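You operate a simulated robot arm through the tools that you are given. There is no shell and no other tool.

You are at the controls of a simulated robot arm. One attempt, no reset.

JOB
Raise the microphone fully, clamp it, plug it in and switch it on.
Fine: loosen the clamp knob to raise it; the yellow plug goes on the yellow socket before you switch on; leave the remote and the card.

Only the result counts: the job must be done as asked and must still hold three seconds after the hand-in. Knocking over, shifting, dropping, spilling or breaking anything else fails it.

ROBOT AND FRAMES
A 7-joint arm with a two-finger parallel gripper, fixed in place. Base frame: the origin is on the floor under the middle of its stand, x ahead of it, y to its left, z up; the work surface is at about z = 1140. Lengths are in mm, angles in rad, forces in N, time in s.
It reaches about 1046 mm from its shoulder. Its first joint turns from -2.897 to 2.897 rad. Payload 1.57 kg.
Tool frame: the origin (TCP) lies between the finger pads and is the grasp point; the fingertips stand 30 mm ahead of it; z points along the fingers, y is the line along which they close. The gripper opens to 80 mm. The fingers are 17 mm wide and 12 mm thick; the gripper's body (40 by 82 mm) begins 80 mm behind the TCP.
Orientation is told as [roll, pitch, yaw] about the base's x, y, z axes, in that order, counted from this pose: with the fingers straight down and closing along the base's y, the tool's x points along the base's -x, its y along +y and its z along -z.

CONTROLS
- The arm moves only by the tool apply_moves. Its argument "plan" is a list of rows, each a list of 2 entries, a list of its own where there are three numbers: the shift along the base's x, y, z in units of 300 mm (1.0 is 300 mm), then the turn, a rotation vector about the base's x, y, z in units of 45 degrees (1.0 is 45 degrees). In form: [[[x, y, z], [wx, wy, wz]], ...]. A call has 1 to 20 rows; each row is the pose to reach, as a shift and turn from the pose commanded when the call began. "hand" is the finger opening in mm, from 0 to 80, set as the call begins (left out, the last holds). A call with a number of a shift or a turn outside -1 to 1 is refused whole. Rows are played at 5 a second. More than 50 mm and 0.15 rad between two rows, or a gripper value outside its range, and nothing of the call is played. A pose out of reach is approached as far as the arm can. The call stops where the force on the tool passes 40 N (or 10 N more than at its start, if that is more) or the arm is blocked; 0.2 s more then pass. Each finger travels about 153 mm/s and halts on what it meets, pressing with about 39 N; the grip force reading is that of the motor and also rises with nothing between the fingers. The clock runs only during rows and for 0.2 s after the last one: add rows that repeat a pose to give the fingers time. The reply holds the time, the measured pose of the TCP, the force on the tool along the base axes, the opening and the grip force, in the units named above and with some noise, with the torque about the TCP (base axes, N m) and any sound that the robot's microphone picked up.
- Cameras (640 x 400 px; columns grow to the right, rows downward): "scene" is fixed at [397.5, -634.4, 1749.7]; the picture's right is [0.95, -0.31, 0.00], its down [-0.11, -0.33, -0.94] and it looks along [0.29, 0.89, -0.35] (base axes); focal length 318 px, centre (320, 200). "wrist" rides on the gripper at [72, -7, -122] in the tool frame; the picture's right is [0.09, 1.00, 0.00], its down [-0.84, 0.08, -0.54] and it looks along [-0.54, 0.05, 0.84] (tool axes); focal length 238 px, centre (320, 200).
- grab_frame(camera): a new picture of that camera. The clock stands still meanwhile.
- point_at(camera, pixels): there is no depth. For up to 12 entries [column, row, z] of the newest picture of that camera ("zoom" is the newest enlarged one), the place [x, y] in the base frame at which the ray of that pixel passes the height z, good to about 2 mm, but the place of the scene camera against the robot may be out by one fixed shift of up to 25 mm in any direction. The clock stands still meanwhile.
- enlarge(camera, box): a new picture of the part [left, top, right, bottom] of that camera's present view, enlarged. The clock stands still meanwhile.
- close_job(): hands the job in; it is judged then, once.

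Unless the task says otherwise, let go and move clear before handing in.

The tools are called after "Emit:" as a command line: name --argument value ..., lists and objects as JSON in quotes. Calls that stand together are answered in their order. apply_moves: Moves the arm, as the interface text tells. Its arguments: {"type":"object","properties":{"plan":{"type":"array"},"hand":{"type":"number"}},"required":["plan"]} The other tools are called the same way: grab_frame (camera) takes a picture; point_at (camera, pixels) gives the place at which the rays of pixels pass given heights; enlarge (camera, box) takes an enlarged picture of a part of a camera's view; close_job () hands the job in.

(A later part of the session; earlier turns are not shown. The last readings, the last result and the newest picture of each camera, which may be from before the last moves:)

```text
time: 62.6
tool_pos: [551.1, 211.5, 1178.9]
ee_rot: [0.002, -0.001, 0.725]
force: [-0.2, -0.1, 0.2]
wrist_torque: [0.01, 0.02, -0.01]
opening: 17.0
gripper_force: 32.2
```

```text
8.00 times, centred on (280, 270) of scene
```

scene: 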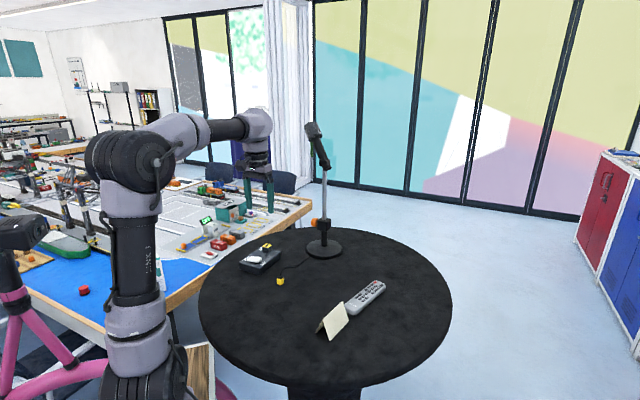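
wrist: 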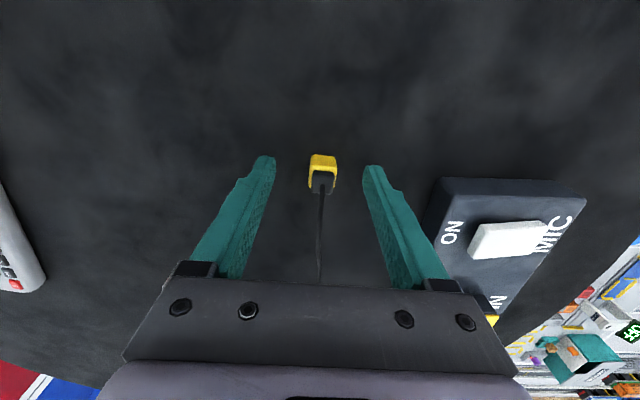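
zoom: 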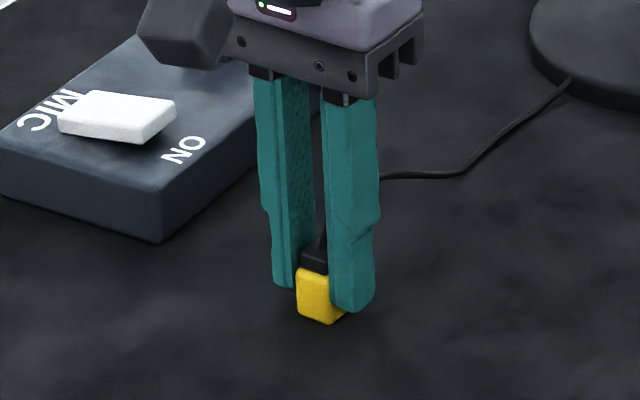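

The plug is gripped at 17.0 mm and centred in the pads (bottom ≈38 mm below the TCP). I'll lift it straight up, check it comes along, then carry it toward the socket with yaw turned to match the box.

Emit:
apply_moves --plan '[[[0, 0, 0.05], [0, 0, 0]], [[0, 0, 0.12], [0, 0, 0]], [[0, 0, 0.2], [0, 0, 0]], [[0, 0, 0.3], [0, 0, 0.04]], [[0, 0, 0.36], [0, 0, 0.078]], [[0, 0, 0.36], [0, 0, 0.078]]]'

Emit:
grab_frame --camera "scene"

Emit:
enlarge --camera "scene" --box '[235, 195, 345, 295]'

```text
time: 64.0
tool_pos: [551.8, 211.2, 1285.6]
ee_rot: [0.0, -0.001, 0.788]
force: [-0.7, -0.3, -0.6]
wrist_torque: [0.01, -0.02, -0.01]
opening: 17.2
gripper_force: 32.2
```

```text
taken
```

scene: 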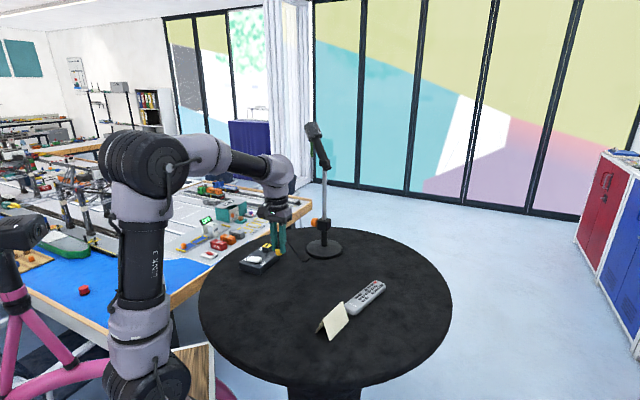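

```text
4.00 times, centred on (290, 245) of scene
```

zoom: 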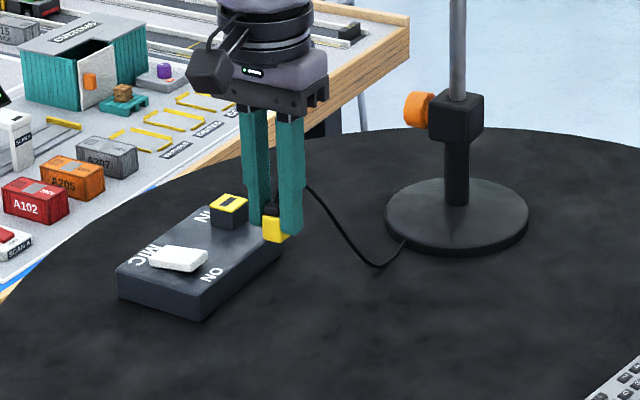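

The plug is in the grip with slack cable trailing. I'll carry it sideways at this height to hover above the socket.

Emit:
apply_moves --plan '[[[0, 0.1, 0], [0, 0, 0]], [[-0.01, 0.22, 0], [0, 0, 0]], [[-0.02, 0.35, 0], [0, 0, 0]], [[-0.03, 0.47, 0], [0, 0, 0]], [[-0.039, 0.583, 0], [0, 0, 0]], [[-0.039, 0.583, 0], [0, 0, 0]]]'

Emit:
grab_frame --camera "wrist"

Emit:
enlarge --camera "wrist" --box '[270, 100, 370, 200]'

Emit:
enlarge --camera "scene" --box '[235, 195, 345, 295]'

```text
time: 65.4
tool_pos: [541.1, 385.8, 1286.2]
ee_rot: [0.002, -0.001, 0.787]
force: [1.3, 0.2, -0.8]
wrist_torque: [0.04, 0.04, -0.01]
opening: 16.7
gripper_force: 32.4
```

```text
taken
```

wrist: 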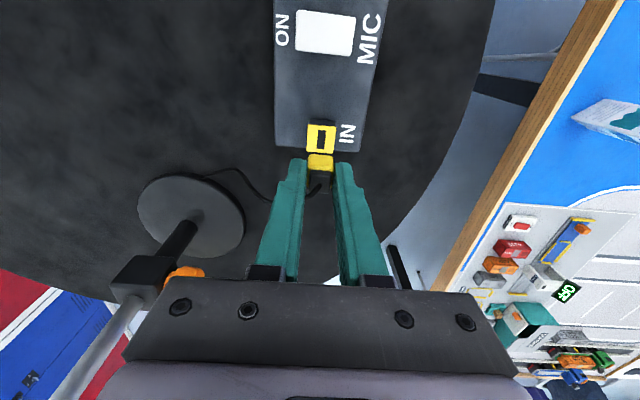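

```text
4.00 times, centred on (320, 150) of wrist
```

zoom: 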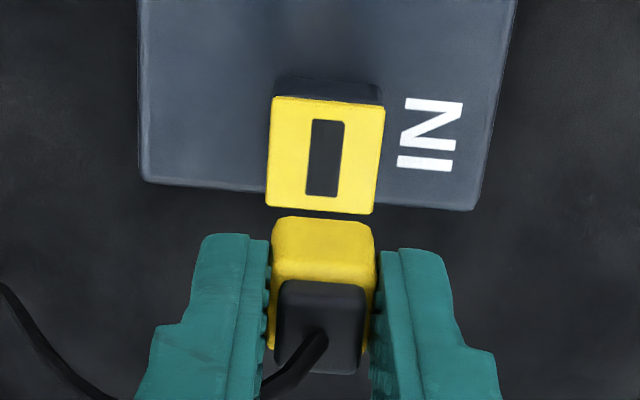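

```text
4.00 times, centred on (290, 245) of scene
```

zoom: 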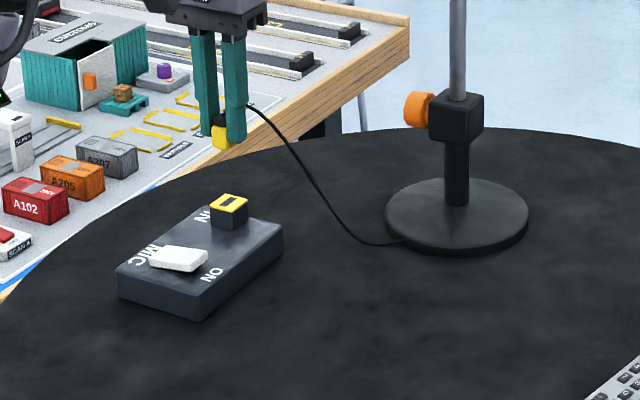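

The plug hovers with the socket's centre (≈(321,139)) right on the tool axis, edges parallel. Before inserting I want to see the plug's underside, so I'll raise and tilt it 45° toward the scene camera.

Emit:
apply_moves --plan '[[[0, -0.02, 0.05], [-0.16, 0, 0]], [[0, -0.04, 0.1], [-0.33, 0, 0]], [[0, -0.06, 0.14], [-0.5, 0, 0]], [[0, -0.08, 0.18], [-0.67, 0, 0]], [[0, -0.1, 0.2], [-0.84, 0, 0]], [[0, -0.1, 0.2], [-1.0, 0, 0]], [[0, -0.1, 0.2], [-1.0, 0, 0]]]'

Emit:
grab_frame --camera "scene"

Emit:
enlarge --camera "scene" --box '[250, 190, 310, 250]'

```text
time: 67.0
tool_pos: [540.6, 355.8, 1347.3]
ee_rot: [-0.558, 0.485, 0.644]
force: [0.1, 0.5, 0.2]
wrist_torque: [0.0, 0.0, -0.03]
opening: 17.0
gripper_force: 32.3
out of reach, approached as far as the arm can: row 6, 7
```

```text
taken
```

scene: 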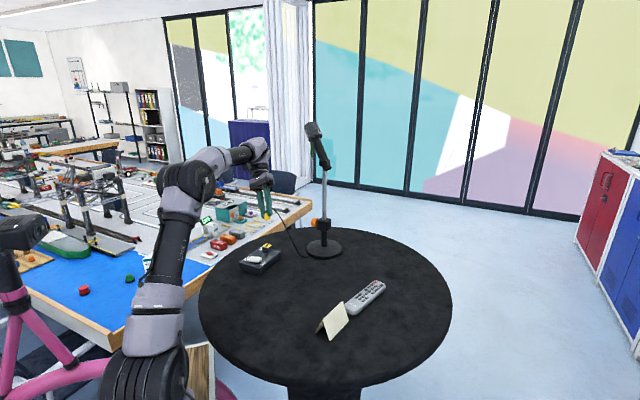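

```text
6.67 times, centred on (280, 220) of scene
```

zoom: 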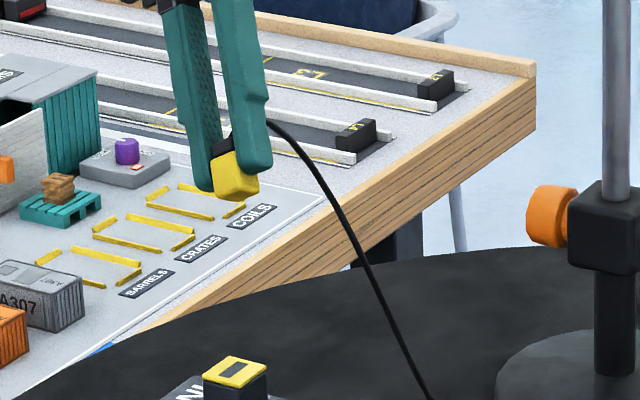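

The tilt reached about 42° before a limit. I'll zoom tightly on the plug's underside.

Emit:
enlarge --camera "scene" --box '[264, 205, 284, 225]'

Emit:
grab_frame --camera "wrist"

```text
16.00 times, centred on (274, 215) of scene
```

zoom: 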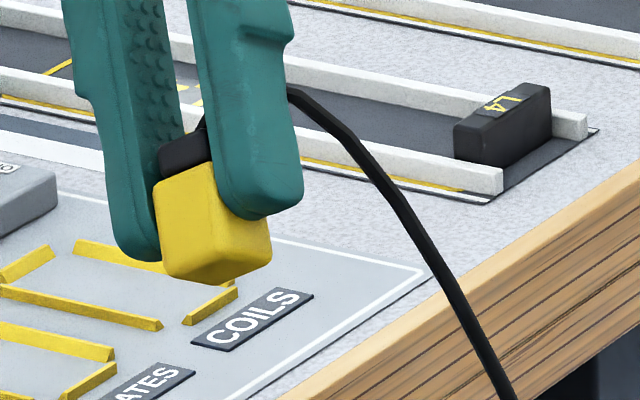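

```text
taken
```

wrist: 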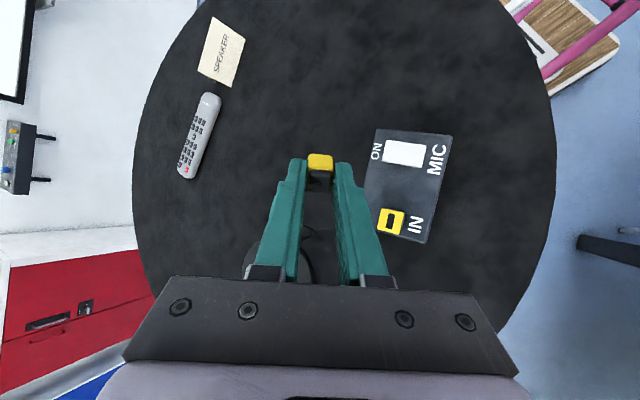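

The underside shows a plain yellow block with no prong, so only a square, upright seating matters. The achieved tilt was a pure 41.4° about x; I'll undo it and return above the socket.

Emit:
apply_moves --plan '[[[0, 0.02, 0], [0.15, 0, 0]], [[0, 0.04, 0], [0.31, 0, 0]], [[0, 0.06, -0.03], [0.46, 0, 0]], [[0, 0.08, -0.08], [0.61, 0, 0]], [[0, 0.1, -0.14], [0.77, 0, 0]], [[0.0013, 0.101, -0.2], [0.919, 0, 0]], [[0.0013, 0.101, -0.24], [0.919, 0, 0]], [[0.0013, 0.101, -0.24], [0.919, 0, 0]]]'

Emit:
grab_frame --camera "wrist"

Emit:
enlarge --camera "wrist" --box '[270, 100, 370, 200]'

Emit:
enlarge --camera "scene" --box '[245, 210, 305, 270]'

```text
time: 68.8
tool_pos: [541.7, 385.8, 1274.5]
ee_rot: [0.0, -0.001, 0.787]
force: [-0.3, 0.4, -0.6]
wrist_torque: [0.02, -0.05, -0.05]
opening: 16.9
gripper_force: 31.9
```

```text
taken
```

wrist: 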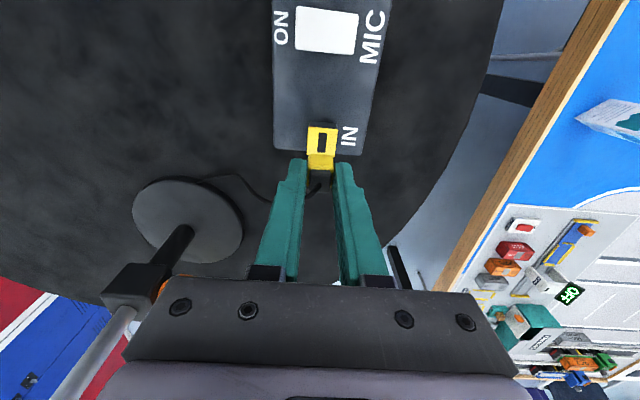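

```text
4.00 times, centred on (320, 150) of wrist
```

zoom: 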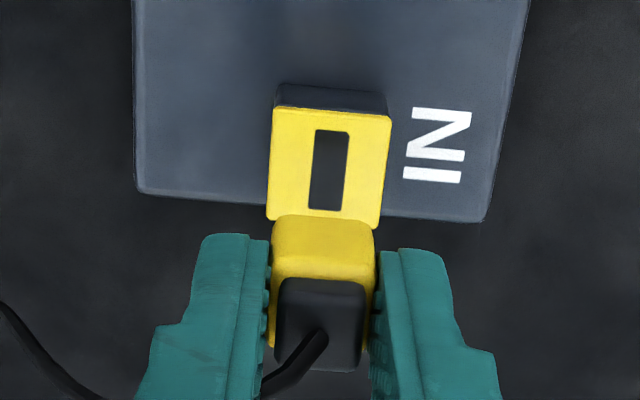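

```text
6.67 times, centred on (275, 240) of scene
```

zoom: 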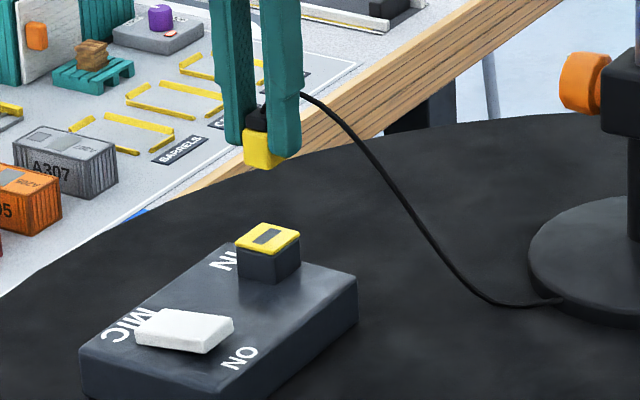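

Two hover views agree that the socket top is at z≈1188 and its centre is ~1 mm toward +tool‑y from the tool axis; the edges are parallel. I'll correct that and descend until the plug is ~6 mm above the socket.

Emit:
apply_moves --plan '[[[-0.0028, 0.0028, -0.04], [0, 0, 0]], [[-0.0028, 0.0028, -0.08], [0, 0, 0]], [[-0.0028, 0.0028, -0.12], [0, 0, 0]], [[-0.0028, 0.0028, -0.14], [0, 0, 0]], [[-0.0028, 0.0028, -0.14], [0, 0, 0]]]'

Emit:
enlarge --camera "wrist" --box '[270, 110, 370, 210]'

Emit:
enlarge --camera "scene" --box '[250, 225, 290, 265]'

```text
time: 70.0
tool_pos: [540.6, 386.5, 1234.1]
ee_rot: [0.0, -0.002, 0.786]
force: [0.5, -1.0, 0.1]
wrist_torque: [-0.01, -0.01, 0.0]
opening: 16.9
gripper_force: 32.3
```

```text
4.00 times, centred on (320, 160) of wrist
```

zoom: 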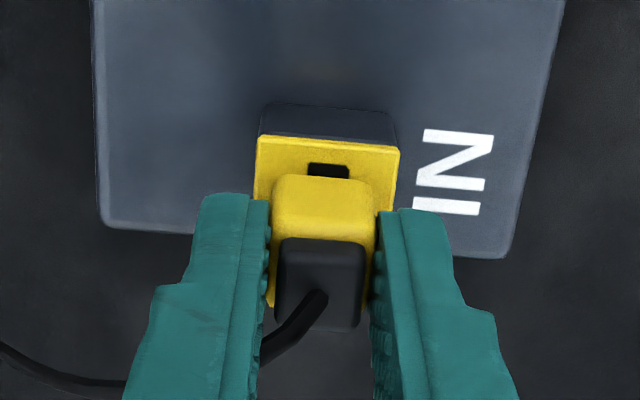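

```text
10.00 times, centred on (270, 245) of scene
```

zoom: 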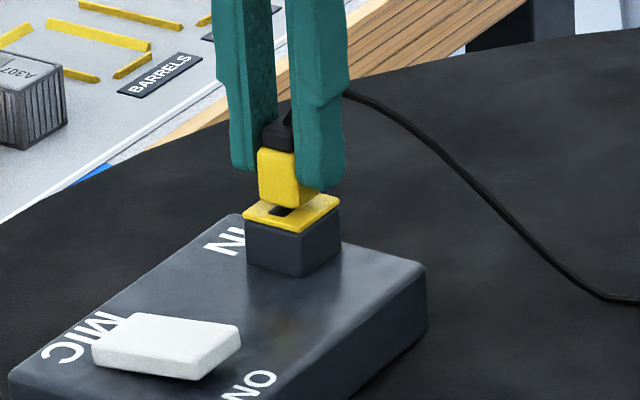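

In both views the plug is centred over the socket (wrist near-edge offset within ~0.3 mm, scene offset ~0.7 mm), about 5–8 mm above it. I'll descend slowly watching force.

Emit:
apply_moves --plan '[[[0, 0, -0.007], [0, 0, 0]], [[0, 0, -0.013], [0, 0, 0]], [[0, 0, -0.013], [0, 0, 0]]]'

Emit:
apply_moves --plan '[[[0, 0, -0.004], [0, 0, 0]], [[0, 0, -0.008], [0, 0, 0]], [[0, 0, -0.008], [0, 0, 0]]]'

Emit:
enlarge --camera "scene" --box '[250, 225, 290, 265]'

```text
time: 70.8
tool_pos: [539.4, 386.8, 1229.9]
ee_rot: [0.0, -0.003, 0.787]
force: [-1.2, 0.3, 8.9]
wrist_torque: [0.03, 0.01, 0.02]
opening: 17.0
gripper_force: 32.1
```

```text
time: 71.6
tool_pos: [540.6, 386.8, 1226.3]
ee_rot: [0.0, -0.004, 0.788]
force: [0.1, 2.6, 24.3]
wrist_torque: [0.13, -0.1, -0.02]
opening: 17.2
gripper_force: 31.8
```

```text
10.00 times, centred on (270, 245) of scene
```

zoom: 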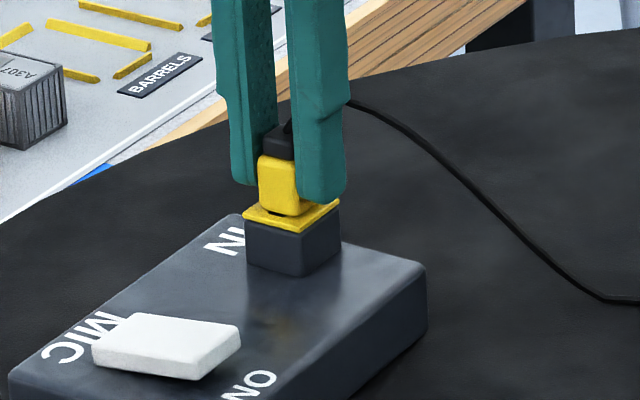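

Contact: 24 N upward at TCP z≈1226 with the plug bottom on the socket. I'll zoom in to see how it's seated.

Emit:
enlarge --camera "scene" --box '[260, 235, 282, 257]'

Emit:
enlarge --camera "wrist" --box '[290, 130, 350, 190]'

```text
16.00 times, centred on (271, 246) of scene
```

zoom: 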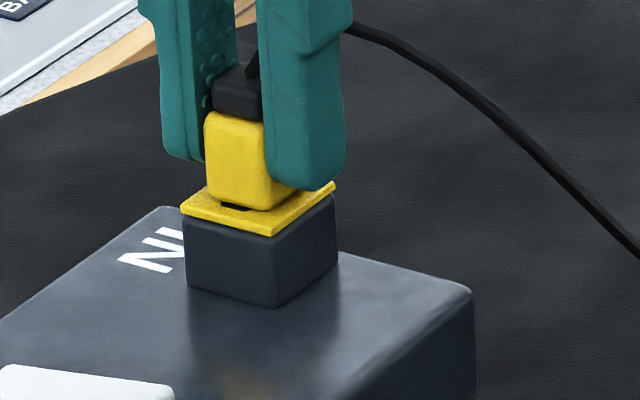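

```text
6.67 times, centred on (320, 160) of wrist
```

zoom: 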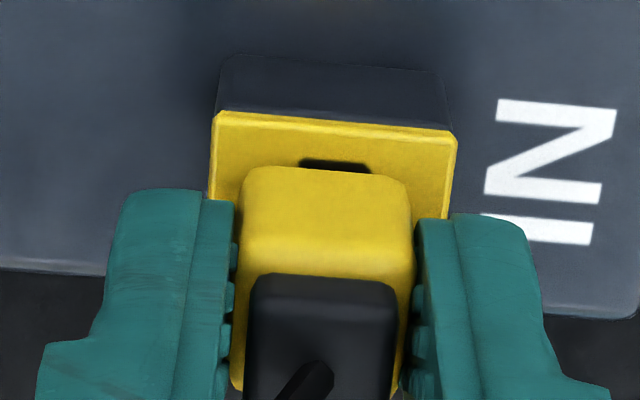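

The plug sits flat on the socket's yellow plate, perhaps 1 mm too far from the robot, and no click was reported. I'll raise 3 mm as a gentle latch test while shifting 0.9 mm back.

Emit:
apply_moves --plan '[[[0, 0, 0.01], [0, 0, 0]], [[0, 0, 0.02], [0, 0, 0]], [[0, 0, 0.02], [0, 0, 0]]]'

Emit:
enlarge --camera "scene" --box '[260, 235, 282, 257]'

```text
time: 72.4
tool_pos: [540.5, 387.2, 1232.0]
ee_rot: [0.0, 0.0, 0.786]
force: [-0.5, 0.4, -1.2]
wrist_torque: [-0.04, 0.01, -0.01]
opening: 16.9
gripper_force: 32.8
```

```text
16.00 times, centred on (271, 246) of scene
```

zoom: 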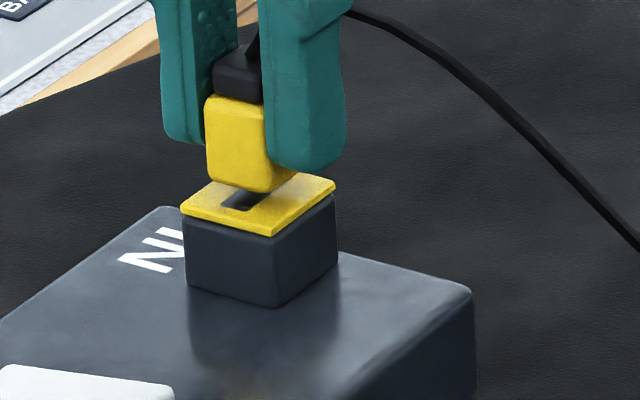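

The plug lifted off freely, so it isn't latched yet. I'll re-centre by about 0.9 mm and press down more firmly.

Emit:
apply_moves --plan '[[[-0.0026, -0.0017, 0], [0, 0, 0]], [[-0.0026, -0.0017, -0.01], [0, 0, 0]], [[-0.0026, -0.0017, -0.02], [0, 0, 0]], [[-0.0026, -0.0017, -0.025], [0, 0, 0]], [[-0.0026, -0.0017, -0.025], [0, 0, 0]], [[-0.0026, -0.0017, -0.025], [0, 0, 0]]]'

Emit:
enlarge --camera "wrist" --box '[290, 130, 350, 190]'

Emit:
enlarge --camera "scene" --box '[260, 235, 282, 257]'

```text
time: 73.8
tool_pos: [539.9, 387.2, 1225.1]
ee_rot: [-0.001, -0.002, 0.788]
force: [2.6, -0.7, 25.6]
wrist_torque: [0.02, -0.1, -0.02]
opening: 17.0
gripper_force: 32.6
```

```text
6.67 times, centred on (320, 160) of wrist
```

zoom: 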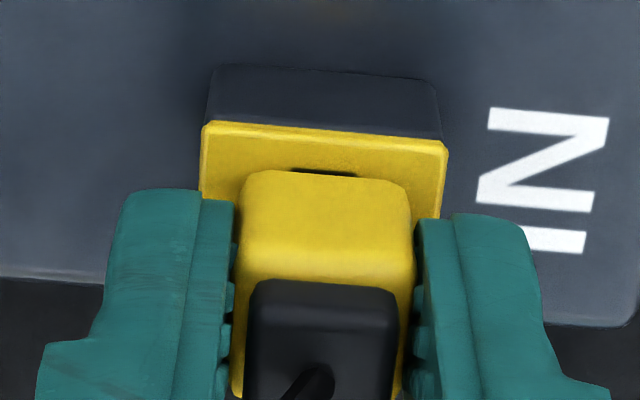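

```text
16.00 times, centred on (271, 246) of scene
```

zoom: 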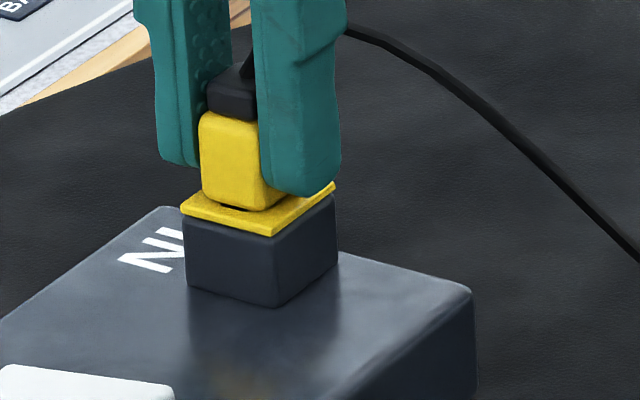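

Now the plug is centred along the box's length (near margin ~4 mm) but about 0.7 mm toward +tool‑y. I'll unload, shift back 0.6 mm, and set it down lightly.

Emit:
apply_moves --plan '[[[0, 0, 0.012], [0, 0, 0]], [[0.0015, -0.0015, 0.012], [0, 0, 0]], [[0.0015, -0.0015, 0.006], [0, 0, 0]], [[0.0015, -0.0015, 0.003], [0, 0, 0]], [[0.0015, -0.0015, 0.003], [0, 0, 0]]]'

Emit:
enlarge --camera "wrist" --box '[290, 130, 350, 190]'

Emit:
enlarge --camera "scene" --box '[260, 235, 282, 257]'

```text
time: 75.0
tool_pos: [539.8, 385.5, 1226.2]
ee_rot: [0.001, 0.0, 0.787]
force: [-1.3, 0.6, 6.9]
wrist_torque: [0.01, 0.02, 0.02]
opening: 17.1
gripper_force: 32.7
```

```text
6.67 times, centred on (320, 160) of wrist
```

zoom: 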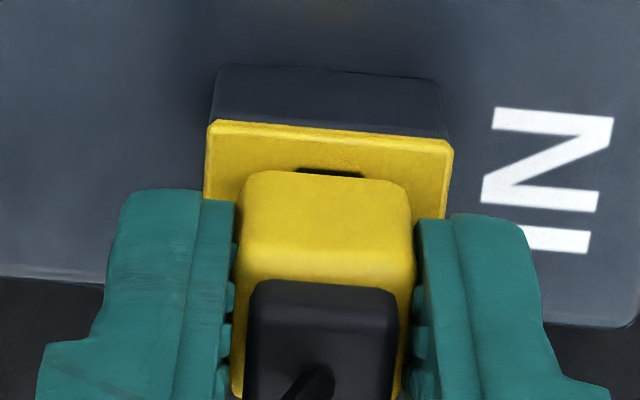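

```text
16.00 times, centred on (271, 246) of scene
```

zoom: 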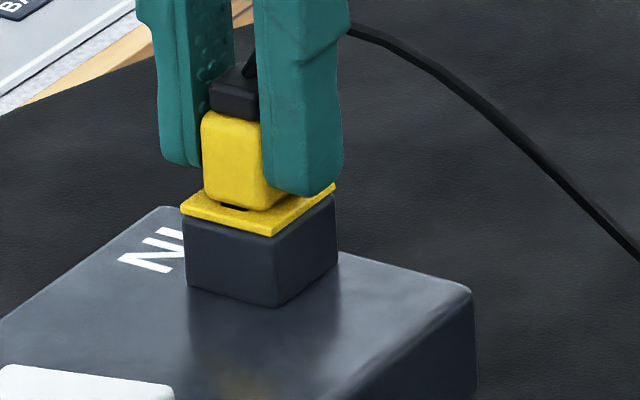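

The plug is now within ~0.3 mm of centre, resting with 7 N. I'll open the fingers slightly and see how it stays.

Emit:
apply_moves --plan '[[[0, 0, 0], [0, 0, 0]], [[0, 0, 0], [0, 0, 0]], [[0, 0, 0], [0, 0, 0]]]' --hand 23

Emit:
enlarge --camera "wrist" --box '[290, 130, 350, 190]'

Emit:
enlarge --camera "scene" --box '[260, 235, 282, 257]'

```text
time: 75.8
tool_pos: [540.2, 385.4, 1225.6]
ee_rot: [-0.001, 0.0, 0.787]
force: [-0.4, -0.4, 0.1]
wrist_torque: [-0.03, -0.01, 0.0]
opening: 23.4
gripper_force: 0.0
```

```text
6.67 times, centred on (320, 160) of wrist
```

zoom: 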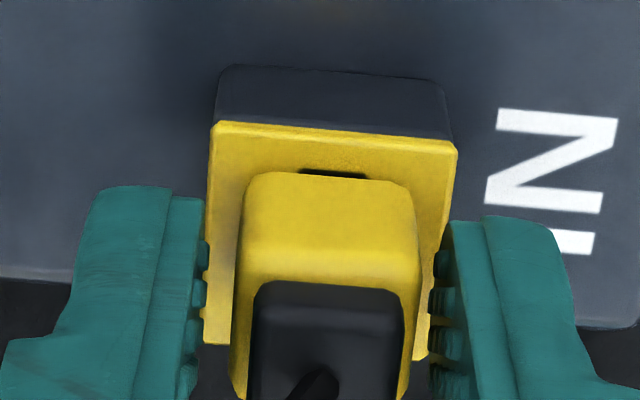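

```text
16.00 times, centred on (271, 246) of scene
```

zoom: 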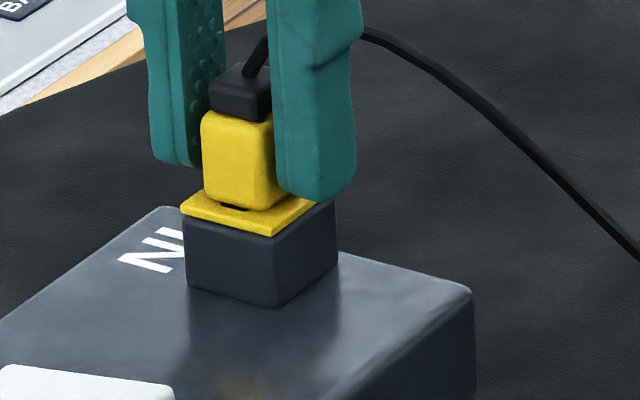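

The plug stands on the socket by itself. I'll re-grip and lift by 2 mm to test whether it has latched since release.

Emit:
apply_moves --plan '[[[0, 0, 0], [0, 0, 0]], [[0, 0, 0], [0, 0, 0]], [[0, 0, 0], [0, 0, 0]]]' --hand 0

Emit:
apply_moves --plan '[[[0, 0, 0.005], [0, 0, 0]], [[0, 0, 0.01], [0, 0, 0]], [[0, 0, 0.01], [0, 0, 0]]]'

Emit:
enlarge --camera "scene" --box '[260, 235, 282, 257]'

```text
time: 76.6
tool_pos: [539.1, 387.0, 1225.8]
ee_rot: [0.0, -0.002, 0.787]
force: [-0.3, -0.2, 0.1]
wrist_torque: [0.02, 0.01, -0.04]
opening: 16.9
gripper_force: 32.4
```

```text
time: 77.4
tool_pos: [538.7, 387.2, 1228.0]
ee_rot: [0.001, 0.0, 0.787]
force: [0.3, -0.1, -0.1]
wrist_torque: [-0.01, 0.04, 0.06]
opening: 16.8
gripper_force: 31.8
```

```text
16.00 times, centred on (271, 246) of scene
```

zoom: 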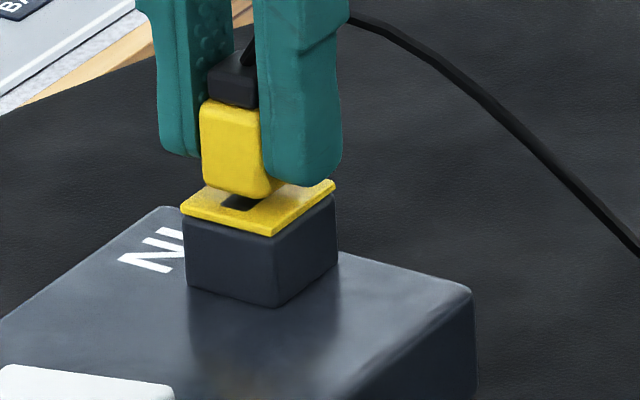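

It lifts freely with no latch, so I want to see the plug's underside properly before deciding how it should seat. I'll raise it and tilt it well toward the scene camera, along the path I used for the knob.

Emit:
apply_moves --plan '[[[0, 0, 0.1], [0, 0, 0]], [[0, 0, 0.22], [0, 0, 0]], [[0.01, 0.02, 0.3], [-0.118, -0.118, 0]], [[0.02, 0.04, 0.36], [-0.236, -0.236, 0]], [[0.03, 0.06, 0.4], [-0.354, -0.354, 0]], [[0.04, 0.09, 0.42], [-0.471, -0.471, 0]], [[0.05, 0.12, 0.43], [-0.589, -0.589, 0]], [[0.06, 0.15, 0.43], [-0.707, -0.707, 0]], [[0.06, 0.15, 0.43], [-0.707, -0.707, 0]]]'

Emit:
apply_moves --plan '[[[0.03, 0.01, 0], [-0.118, -0.118, 0]], [[0.06, 0.02, 0], [-0.236, -0.236, 0]], [[0.09, 0.03, 0], [-0.354, -0.354, 0]], [[0.12, 0.04, 0], [-0.471, -0.471, 0]], [[0.14, 0.05, 0], [-0.589, -0.589, 0]], [[0.14, 0.05, 0], [-0.589, -0.589, 0]]]'

Emit:
grab_frame --camera "scene"

```text
time: 79.4
tool_pos: [558.6, 433.4, 1357.0]
ee_rot: [-0.788, -0.002, 0.788]
force: [-0.2, -0.1, -1.0]
wrist_torque: [0.01, 0.04, 0.0]
opening: 17.0
gripper_force: 32.2
```

```text
time: 80.8
tool_pos: [600.8, 447.9, 1357.6]
ee_rot: [-1.442, 0.003, 0.788]
force: [-0.3, -0.2, -0.5]
wrist_torque: [0.02, -0.01, 0.02]
opening: 16.8
gripper_force: 32.0
```

```text
taken
```

scene: 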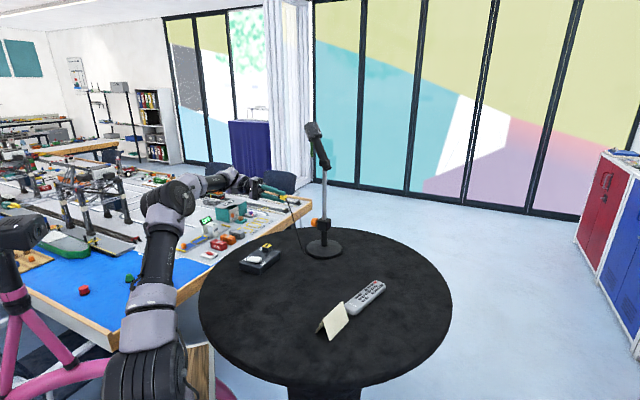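

Emit:
enlarge --camera "scene" --box '[278, 185, 304, 211]'

Emit:
enlarge --camera "scene" --box '[255, 165, 345, 260]'

```text
15.38 times, centred on (291, 198) of scene
```

zoom: 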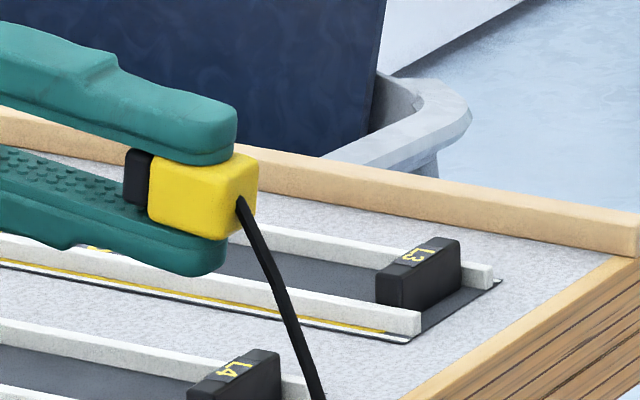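

```text
4.21 times, centred on (300, 212) of scene
```

zoom: 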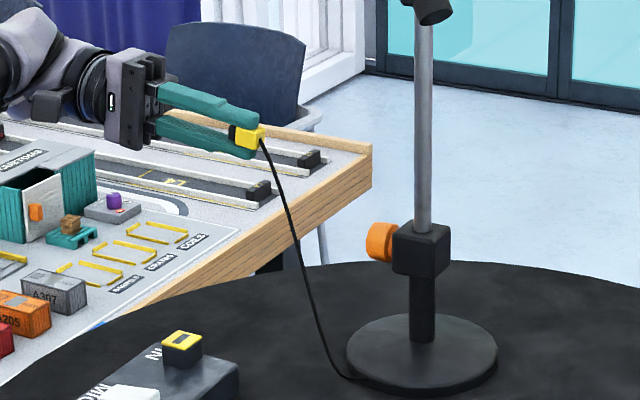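

The underside is a plain face with no prong, so seating simply means resting squarely on the socket plate. I'll retrace the motion back above the socket.

Emit:
apply_moves --plan '[[[-0.03, -0.01, 0], [0.118, 0.118, 0]], [[-0.06, -0.02, 0], [0.236, 0.236, 0]], [[-0.09, -0.03, 0], [0.354, 0.354, 0]], [[-0.12, -0.04, 0], [0.471, 0.471, 0]], [[-0.14, -0.05, 0], [0.589, 0.589, 0]], [[-0.14, -0.05, 0], [0.589, 0.589, 0]]]'

Emit:
apply_moves --plan '[[[-0.01, -0.03, 0], [0.118, 0.118, 0]], [[-0.02, -0.06, -0.01], [0.236, 0.236, 0]], [[-0.03, -0.09, -0.03], [0.354, 0.354, 0]], [[-0.04, -0.11, -0.07], [0.471, 0.471, 0]], [[-0.05, -0.13, -0.13], [0.589, 0.589, 0]], [[-0.06, -0.15, -0.21], [0.707, 0.707, 0]], [[-0.06, -0.15, -0.32], [0.707, 0.707, 0]], [[-0.06, -0.15, -0.38], [0.707, 0.707, 0]], [[-0.06, -0.15, -0.38], [0.707, 0.707, 0]]]'

Emit:
enlarge --camera "wrist" --box '[270, 105, 370, 205]'

Emit:
enlarge --camera "scene" --box '[250, 225, 290, 265]'

```text
time: 82.2
tool_pos: [558.7, 432.2, 1357.3]
ee_rot: [-0.785, 0.0, 0.787]
force: [0.5, -0.4, 0.0]
wrist_torque: [-0.01, 0.0, 0.01]
opening: 16.9
gripper_force: 33.1
```

```text
time: 84.2
tool_pos: [539.1, 385.1, 1243.9]
ee_rot: [-0.001, 0.0, 0.786]
force: [0.3, 0.1, -0.3]
wrist_torque: [-0.03, -0.01, -0.02]
opening: 17.1
gripper_force: 32.3
```

```text
4.00 times, centred on (320, 155) of wrist
```

zoom: 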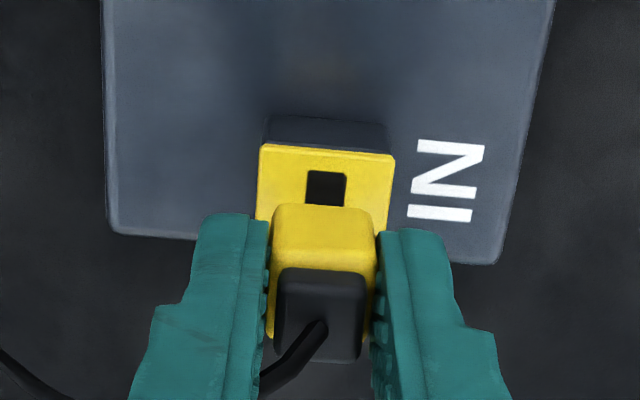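

```text
10.00 times, centred on (270, 245) of scene
```

zoom: 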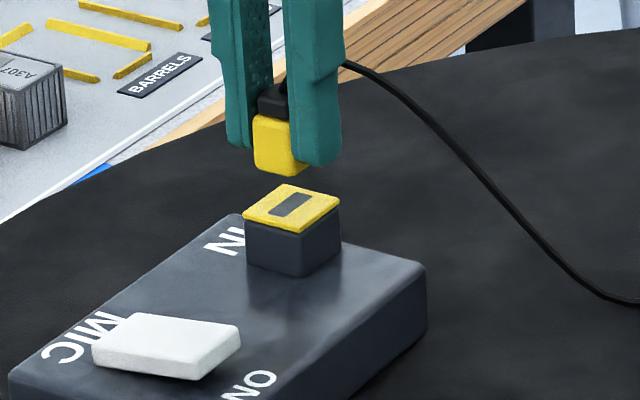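

Back above the socket at z≈1244, aligned in yaw. I'll descend to just above the plate and check centring.

Emit:
apply_moves --plan '[[[0, 0, -0.02], [0, 0, 0]], [[0, 0, -0.04], [0, 0, 0]], [[0, 0, -0.04], [0, 0, 0]]]'

Emit:
enlarge --camera "wrist" --box '[290, 130, 350, 190]'

Emit:
enlarge --camera "scene" --box '[260, 235, 282, 257]'

```text
time: 85.0
tool_pos: [540.2, 385.8, 1231.3]
ee_rot: [0.002, -0.001, 0.787]
force: [0.9, 0.9, -0.7]
wrist_torque: [-0.02, 0.01, -0.03]
opening: 16.8
gripper_force: 31.5
```

```text
6.67 times, centred on (320, 160) of wrist
```

zoom: 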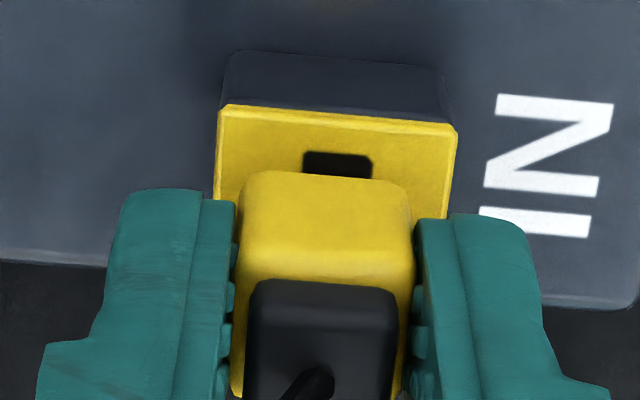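

```text
16.00 times, centred on (271, 246) of scene
```

zoom: 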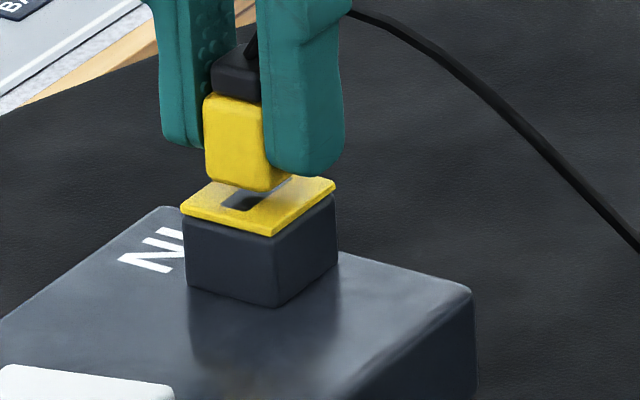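

Offset is about 0.5 mm; I'll shift by that and lower to light contact.

Emit:
apply_moves --plan '[[[-0.0013, 0.0013, -0.003], [0, 0, 0]], [[-0.0013, 0.0013, -0.007], [0, 0, 0]], [[-0.0013, 0.0013, -0.011], [0, 0, 0]], [[-0.0013, 0.0013, -0.011], [0, 0, 0]]]'

Emit:
enlarge --camera "wrist" --box '[290, 130, 350, 190]'

Emit:
enlarge --camera "scene" --box '[260, 235, 282, 257]'

```text
time: 86.0
tool_pos: [539.2, 385.4, 1228.6]
ee_rot: [0.0, -0.003, 0.788]
force: [0.0, 0.8, 0.3]
wrist_torque: [0.03, 0.0, 0.0]
opening: 16.7
gripper_force: 32.3
```

```text
6.67 times, centred on (320, 160) of wrist
```

zoom: 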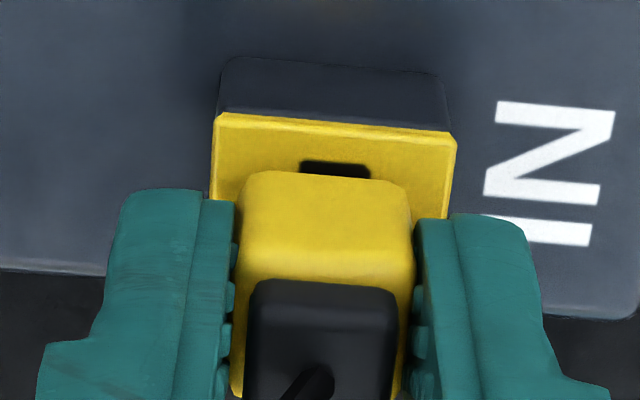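

```text
16.00 times, centred on (271, 246) of scene
```

zoom: 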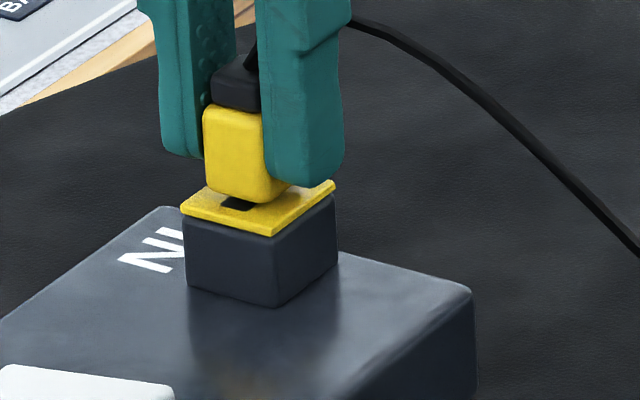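

About 1 mm of gap remains. I'll shift another 0.4 mm, seat it with a moderate press, then ease.

Emit:
apply_moves --plan '[[[-0.0012, 0.0012, -0.004], [0, 0, 0]], [[-0.0012, 0.0012, -0.008], [0, 0, 0]], [[-0.0012, 0.0012, -0.011], [0, 0, 0]], [[-0.0012, 0.0012, -0.011], [0, 0, 0]], [[-0.0012, 0.0012, -0.011], [0, 0, 0]]]'

Emit:
enlarge --camera "wrist" --box '[290, 130, 350, 190]'

Emit:
enlarge --camera "scene" --box '[260, 235, 282, 257]'

```text
time: 87.2
tool_pos: [539.7, 387.5, 1226.4]
ee_rot: [0.001, -0.005, 0.787]
force: [4.4, -0.3, 20.9]
wrist_torque: [-0.06, -0.13, 0.0]
opening: 17.0
gripper_force: 31.8
```

```text
6.67 times, centred on (320, 160) of wrist
```

zoom: 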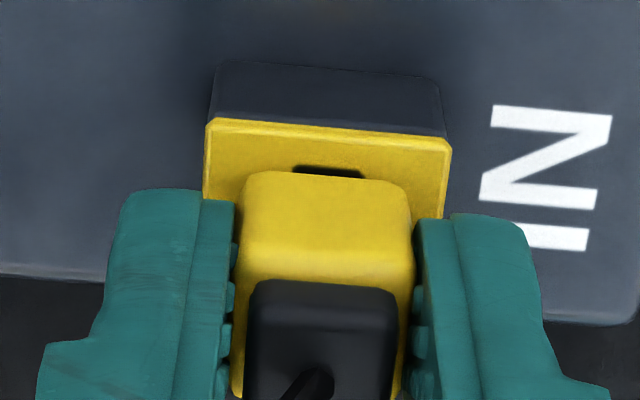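

```text
16.00 times, centred on (271, 246) of scene
```

zoom: 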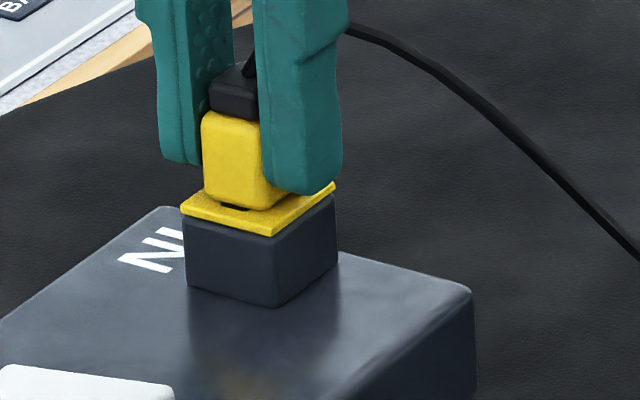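

The plug is seated within ~0.3 mm of centre under 21 N. I'll ease off to a light load and open the fingers a little.

Emit:
apply_moves --plan '[[[0, 0, 0.003], [0, 0, 0]], [[0, 0, 0.006], [0, 0, 0]], [[0, 0, 0.006], [0, 0, 0]]]'

Emit:
apply_moves --plan '[[[0, 0, 0], [0, 0, 0]], [[0, 0, 0], [0, 0, 0]], [[0, 0, 0], [0, 0, 0]]]' --hand 28

Emit:
enlarge --camera "wrist" --box '[280, 120, 360, 200]'

Emit:
enlarge --camera "scene" --box '[260, 235, 282, 257]'

```text
time: 88.0
tool_pos: [540.4, 386.2, 1226.4]
ee_rot: [-0.002, 0.002, 0.788]
force: [7.2, 1.4, 5.0]
wrist_torque: [0.07, -0.21, -0.03]
opening: 16.7
gripper_force: 32.2
```

```text
time: 88.8
tool_pos: [538.7, 387.8, 1226.7]
ee_rot: [0.0, -0.003, 0.786]
force: [0.1, 0.6, 0.2]
wrist_torque: [-0.01, -0.03, 0.01]
opening: 28.0
gripper_force: 0.0
```

```text
5.00 times, centred on (320, 160) of wrist
```

zoom: 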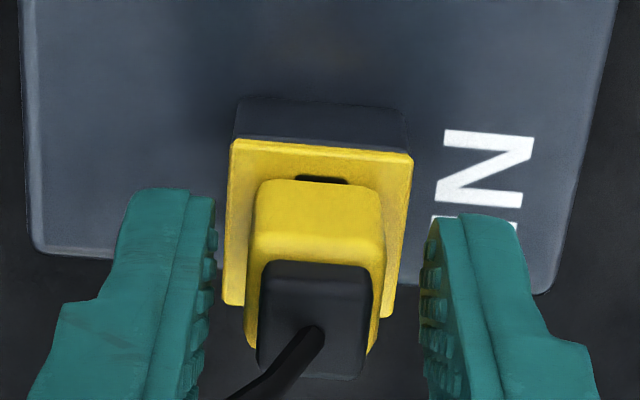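

```text
16.00 times, centred on (271, 246) of scene
```

zoom: 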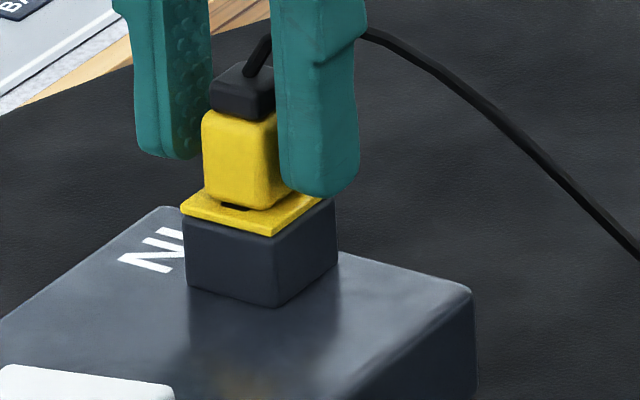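

The plug stays centred and upright on the socket with the fingers clear of it. I'll withdraw straight up.

Emit:
apply_moves --plan '[[[0, 0, 0.03], [0, 0, 0]], [[0, 0, 0.06], [0, 0, 0]], [[0, 0, 0.1], [0, 0, 0]], [[0, 0, 0.15], [0, 0, 0]], [[0, 0, 0.22], [0, 0, 0]], [[0, 0, 0.3], [0, 0, 0]], [[0, 0, 0.3], [0, 0, 0]]]'

Emit:
grab_frame --camera "wrist"

Emit:
enlarge --camera "scene" --box '[240, 200, 340, 280]'

```text
time: 90.4
tool_pos: [540.8, 388.6, 1315.8]
ee_rot: [0.002, -0.001, 0.787]
force: [-0.7, 0.3, -0.1]
wrist_torque: [0.02, 0.02, 0.01]
opening: 27.9
gripper_force: 0.0
```

```text
taken
```

wrist: 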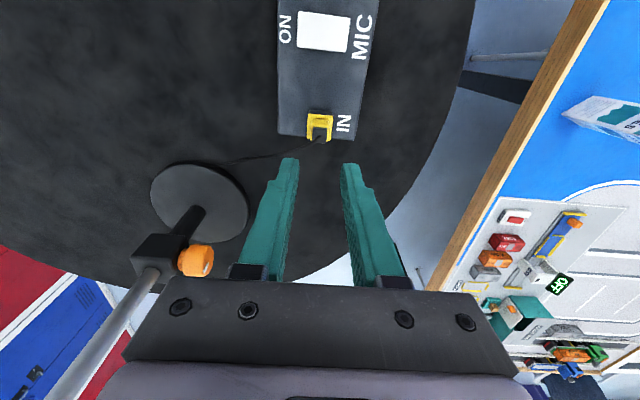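

```text
5.00 times, centred on (290, 240) of scene
```

zoom: 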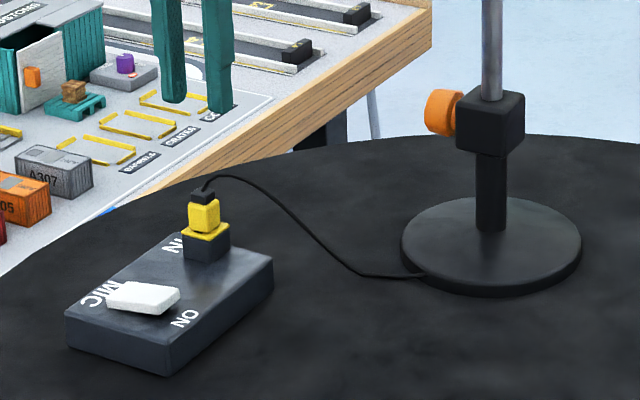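

The plug stands well on the socket with the cable clear. Now I'll enlarge the rocker switch in both views to see which end is raised.

Emit:
enlarge --camera "scene" --box '[250, 245, 285, 272]'

Emit:
enlarge --camera "wrist" --box '[270, 0, 390, 80]'

```text
14.81 times, centred on (268, 258) of scene
```

zoom: 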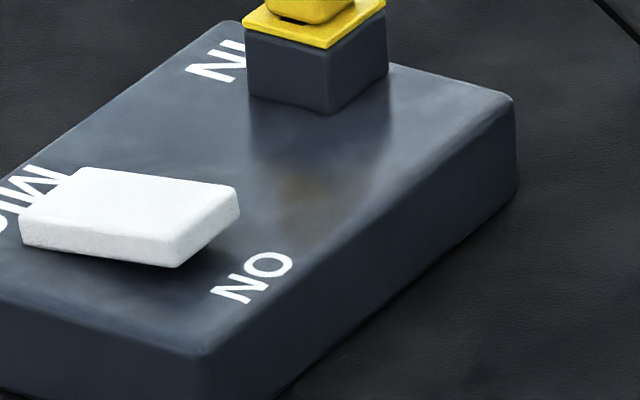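

```text
5.00 times, centred on (330, 40) of wrist
```

zoom: 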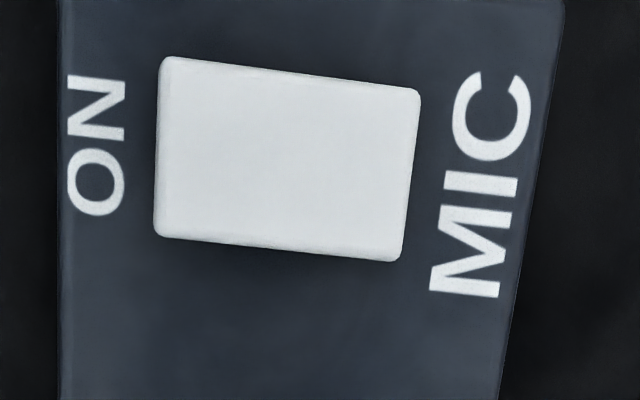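

The rocker's ON end (right in the scene, left in the wrist view) is the raised end, so I should press that end. I'll get its coordinates.

Emit:
point_at --camera "zoom" --pixels '[[160, 147, 1180], [200, 152, 1180], [285, 162, 1178], [410, 176, 1175], [100, 145, 1168], [60, 150, 1168]]'

Emit:
grab_frame --camera "scene"

```text
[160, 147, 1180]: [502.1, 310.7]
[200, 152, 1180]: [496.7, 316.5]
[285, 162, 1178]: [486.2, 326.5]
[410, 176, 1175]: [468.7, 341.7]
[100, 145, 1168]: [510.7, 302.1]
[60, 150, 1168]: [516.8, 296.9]
```

```text
taken
```

scene: 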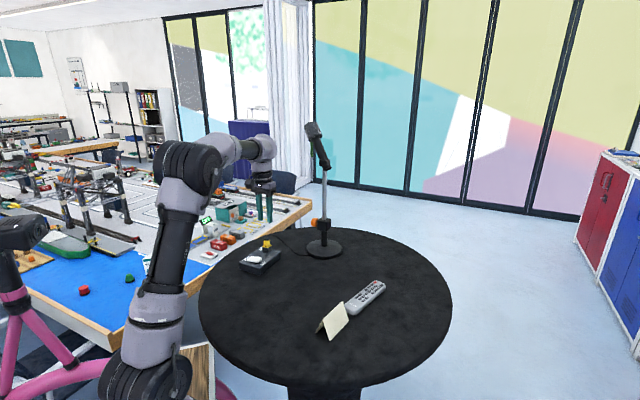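

The ON end edge is at about (502,311) and the pivot near (486,326.5). I'll close the fingers and move above a point ~9 mm in from the ON edge.

Emit:
apply_moves --plan '[[[-0.04, -0.06, 0], [0, 0, 0]], [[-0.08, -0.13, 0], [0, 0, 0]], [[-0.12, -0.19, -0.03], [0, 0, 0]], [[-0.15, -0.237, -0.086], [0, 0, 0]], [[-0.15, -0.237, -0.17], [0, 0, 0]], [[-0.15, -0.237, -0.22], [0, 0, 0]], [[-0.15, -0.237, -0.22], [0, 0, 0]]]' --hand 0

Emit:
grab_frame --camera "wrist"

Emit:
enlarge --camera "wrist" --box '[260, 90, 400, 210]'

Emit:
enlarge --camera "scene" --box '[235, 215, 305, 275]'

```text
time: 92.0
tool_pos: [495.1, 316.9, 1250.8]
ee_rot: [-0.001, -0.001, 0.787]
force: [-0.1, 0.0, 0.3]
wrist_torque: [-0.02, 0.0, 0.04]
opening: 0.1
gripper_force: 21.0
```

```text
taken
```

wrist: 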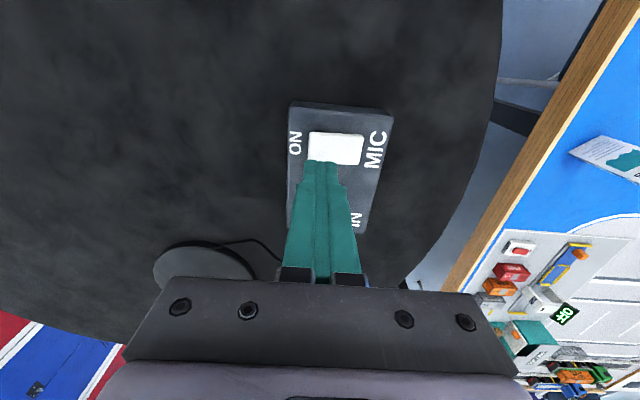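

```text
3.33 times, centred on (330, 150) of wrist
```

zoom: 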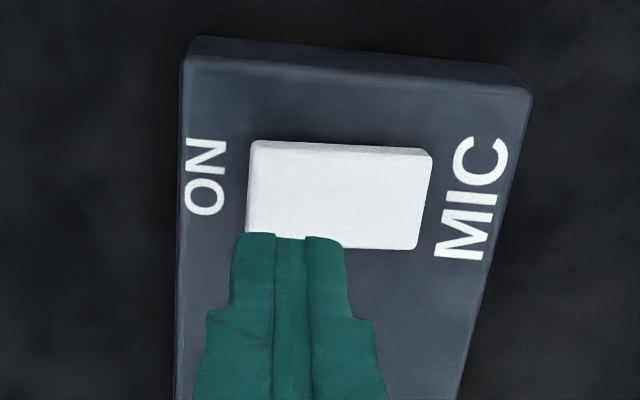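

```text
6.67 times, centred on (270, 245) of scene
```

zoom: 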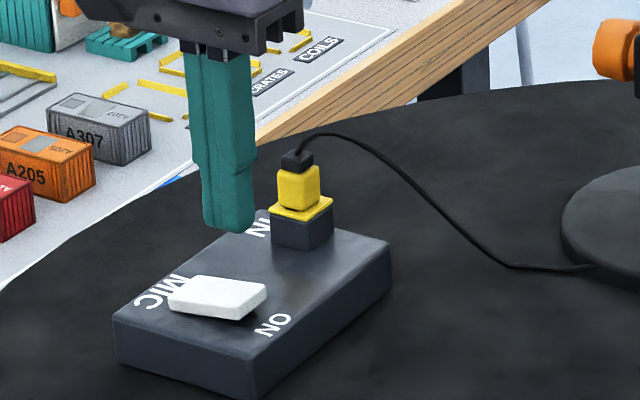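

The tool axis projects at about 10 mm from the ON edge, centred across the rocker. I'll shift 1.5 mm outward and descend to just above it.

Emit:
apply_moves --plan '[[[0.004, -0.004, -0.04], [0, 0, 0]], [[0.004, -0.004, -0.08], [0, 0, 0]], [[0.004, -0.004, -0.11], [0, 0, 0]], [[0.004, -0.004, -0.11], [0, 0, 0]]]'

Emit:
enlarge --camera "wrist" --box '[260, 110, 400, 230]'

Emit:
enlarge --camera "scene" --box '[245, 230, 295, 275]'

```text
time: 93.0
tool_pos: [495.6, 315.1, 1217.8]
ee_rot: [-0.001, -0.002, 0.788]
force: [-0.2, 0.2, -0.8]
wrist_torque: [-0.03, 0.03, -0.01]
opening: 0.0
gripper_force: 20.8
```

```text
3.33 times, centred on (330, 170) of wrist
```

zoom: 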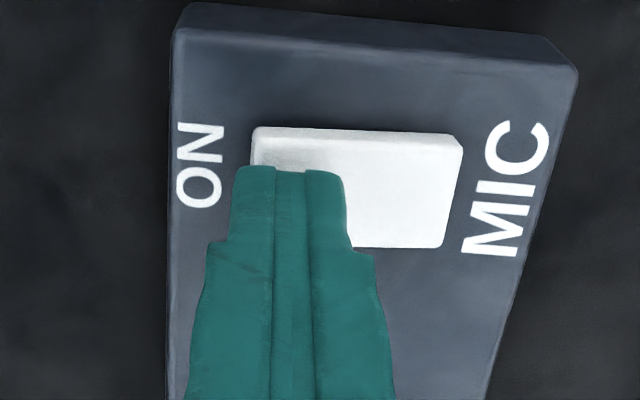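

```text
8.89 times, centred on (270, 252) of scene
```

zoom: 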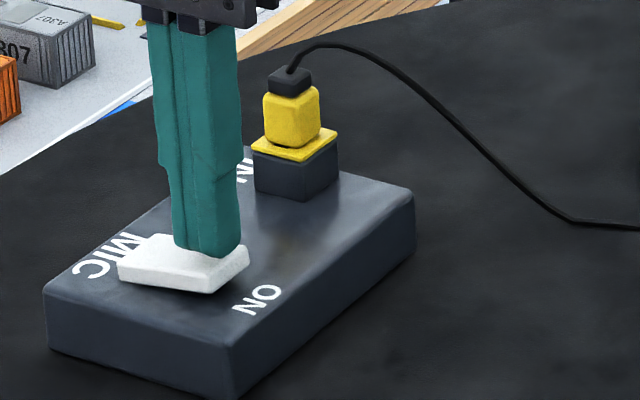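

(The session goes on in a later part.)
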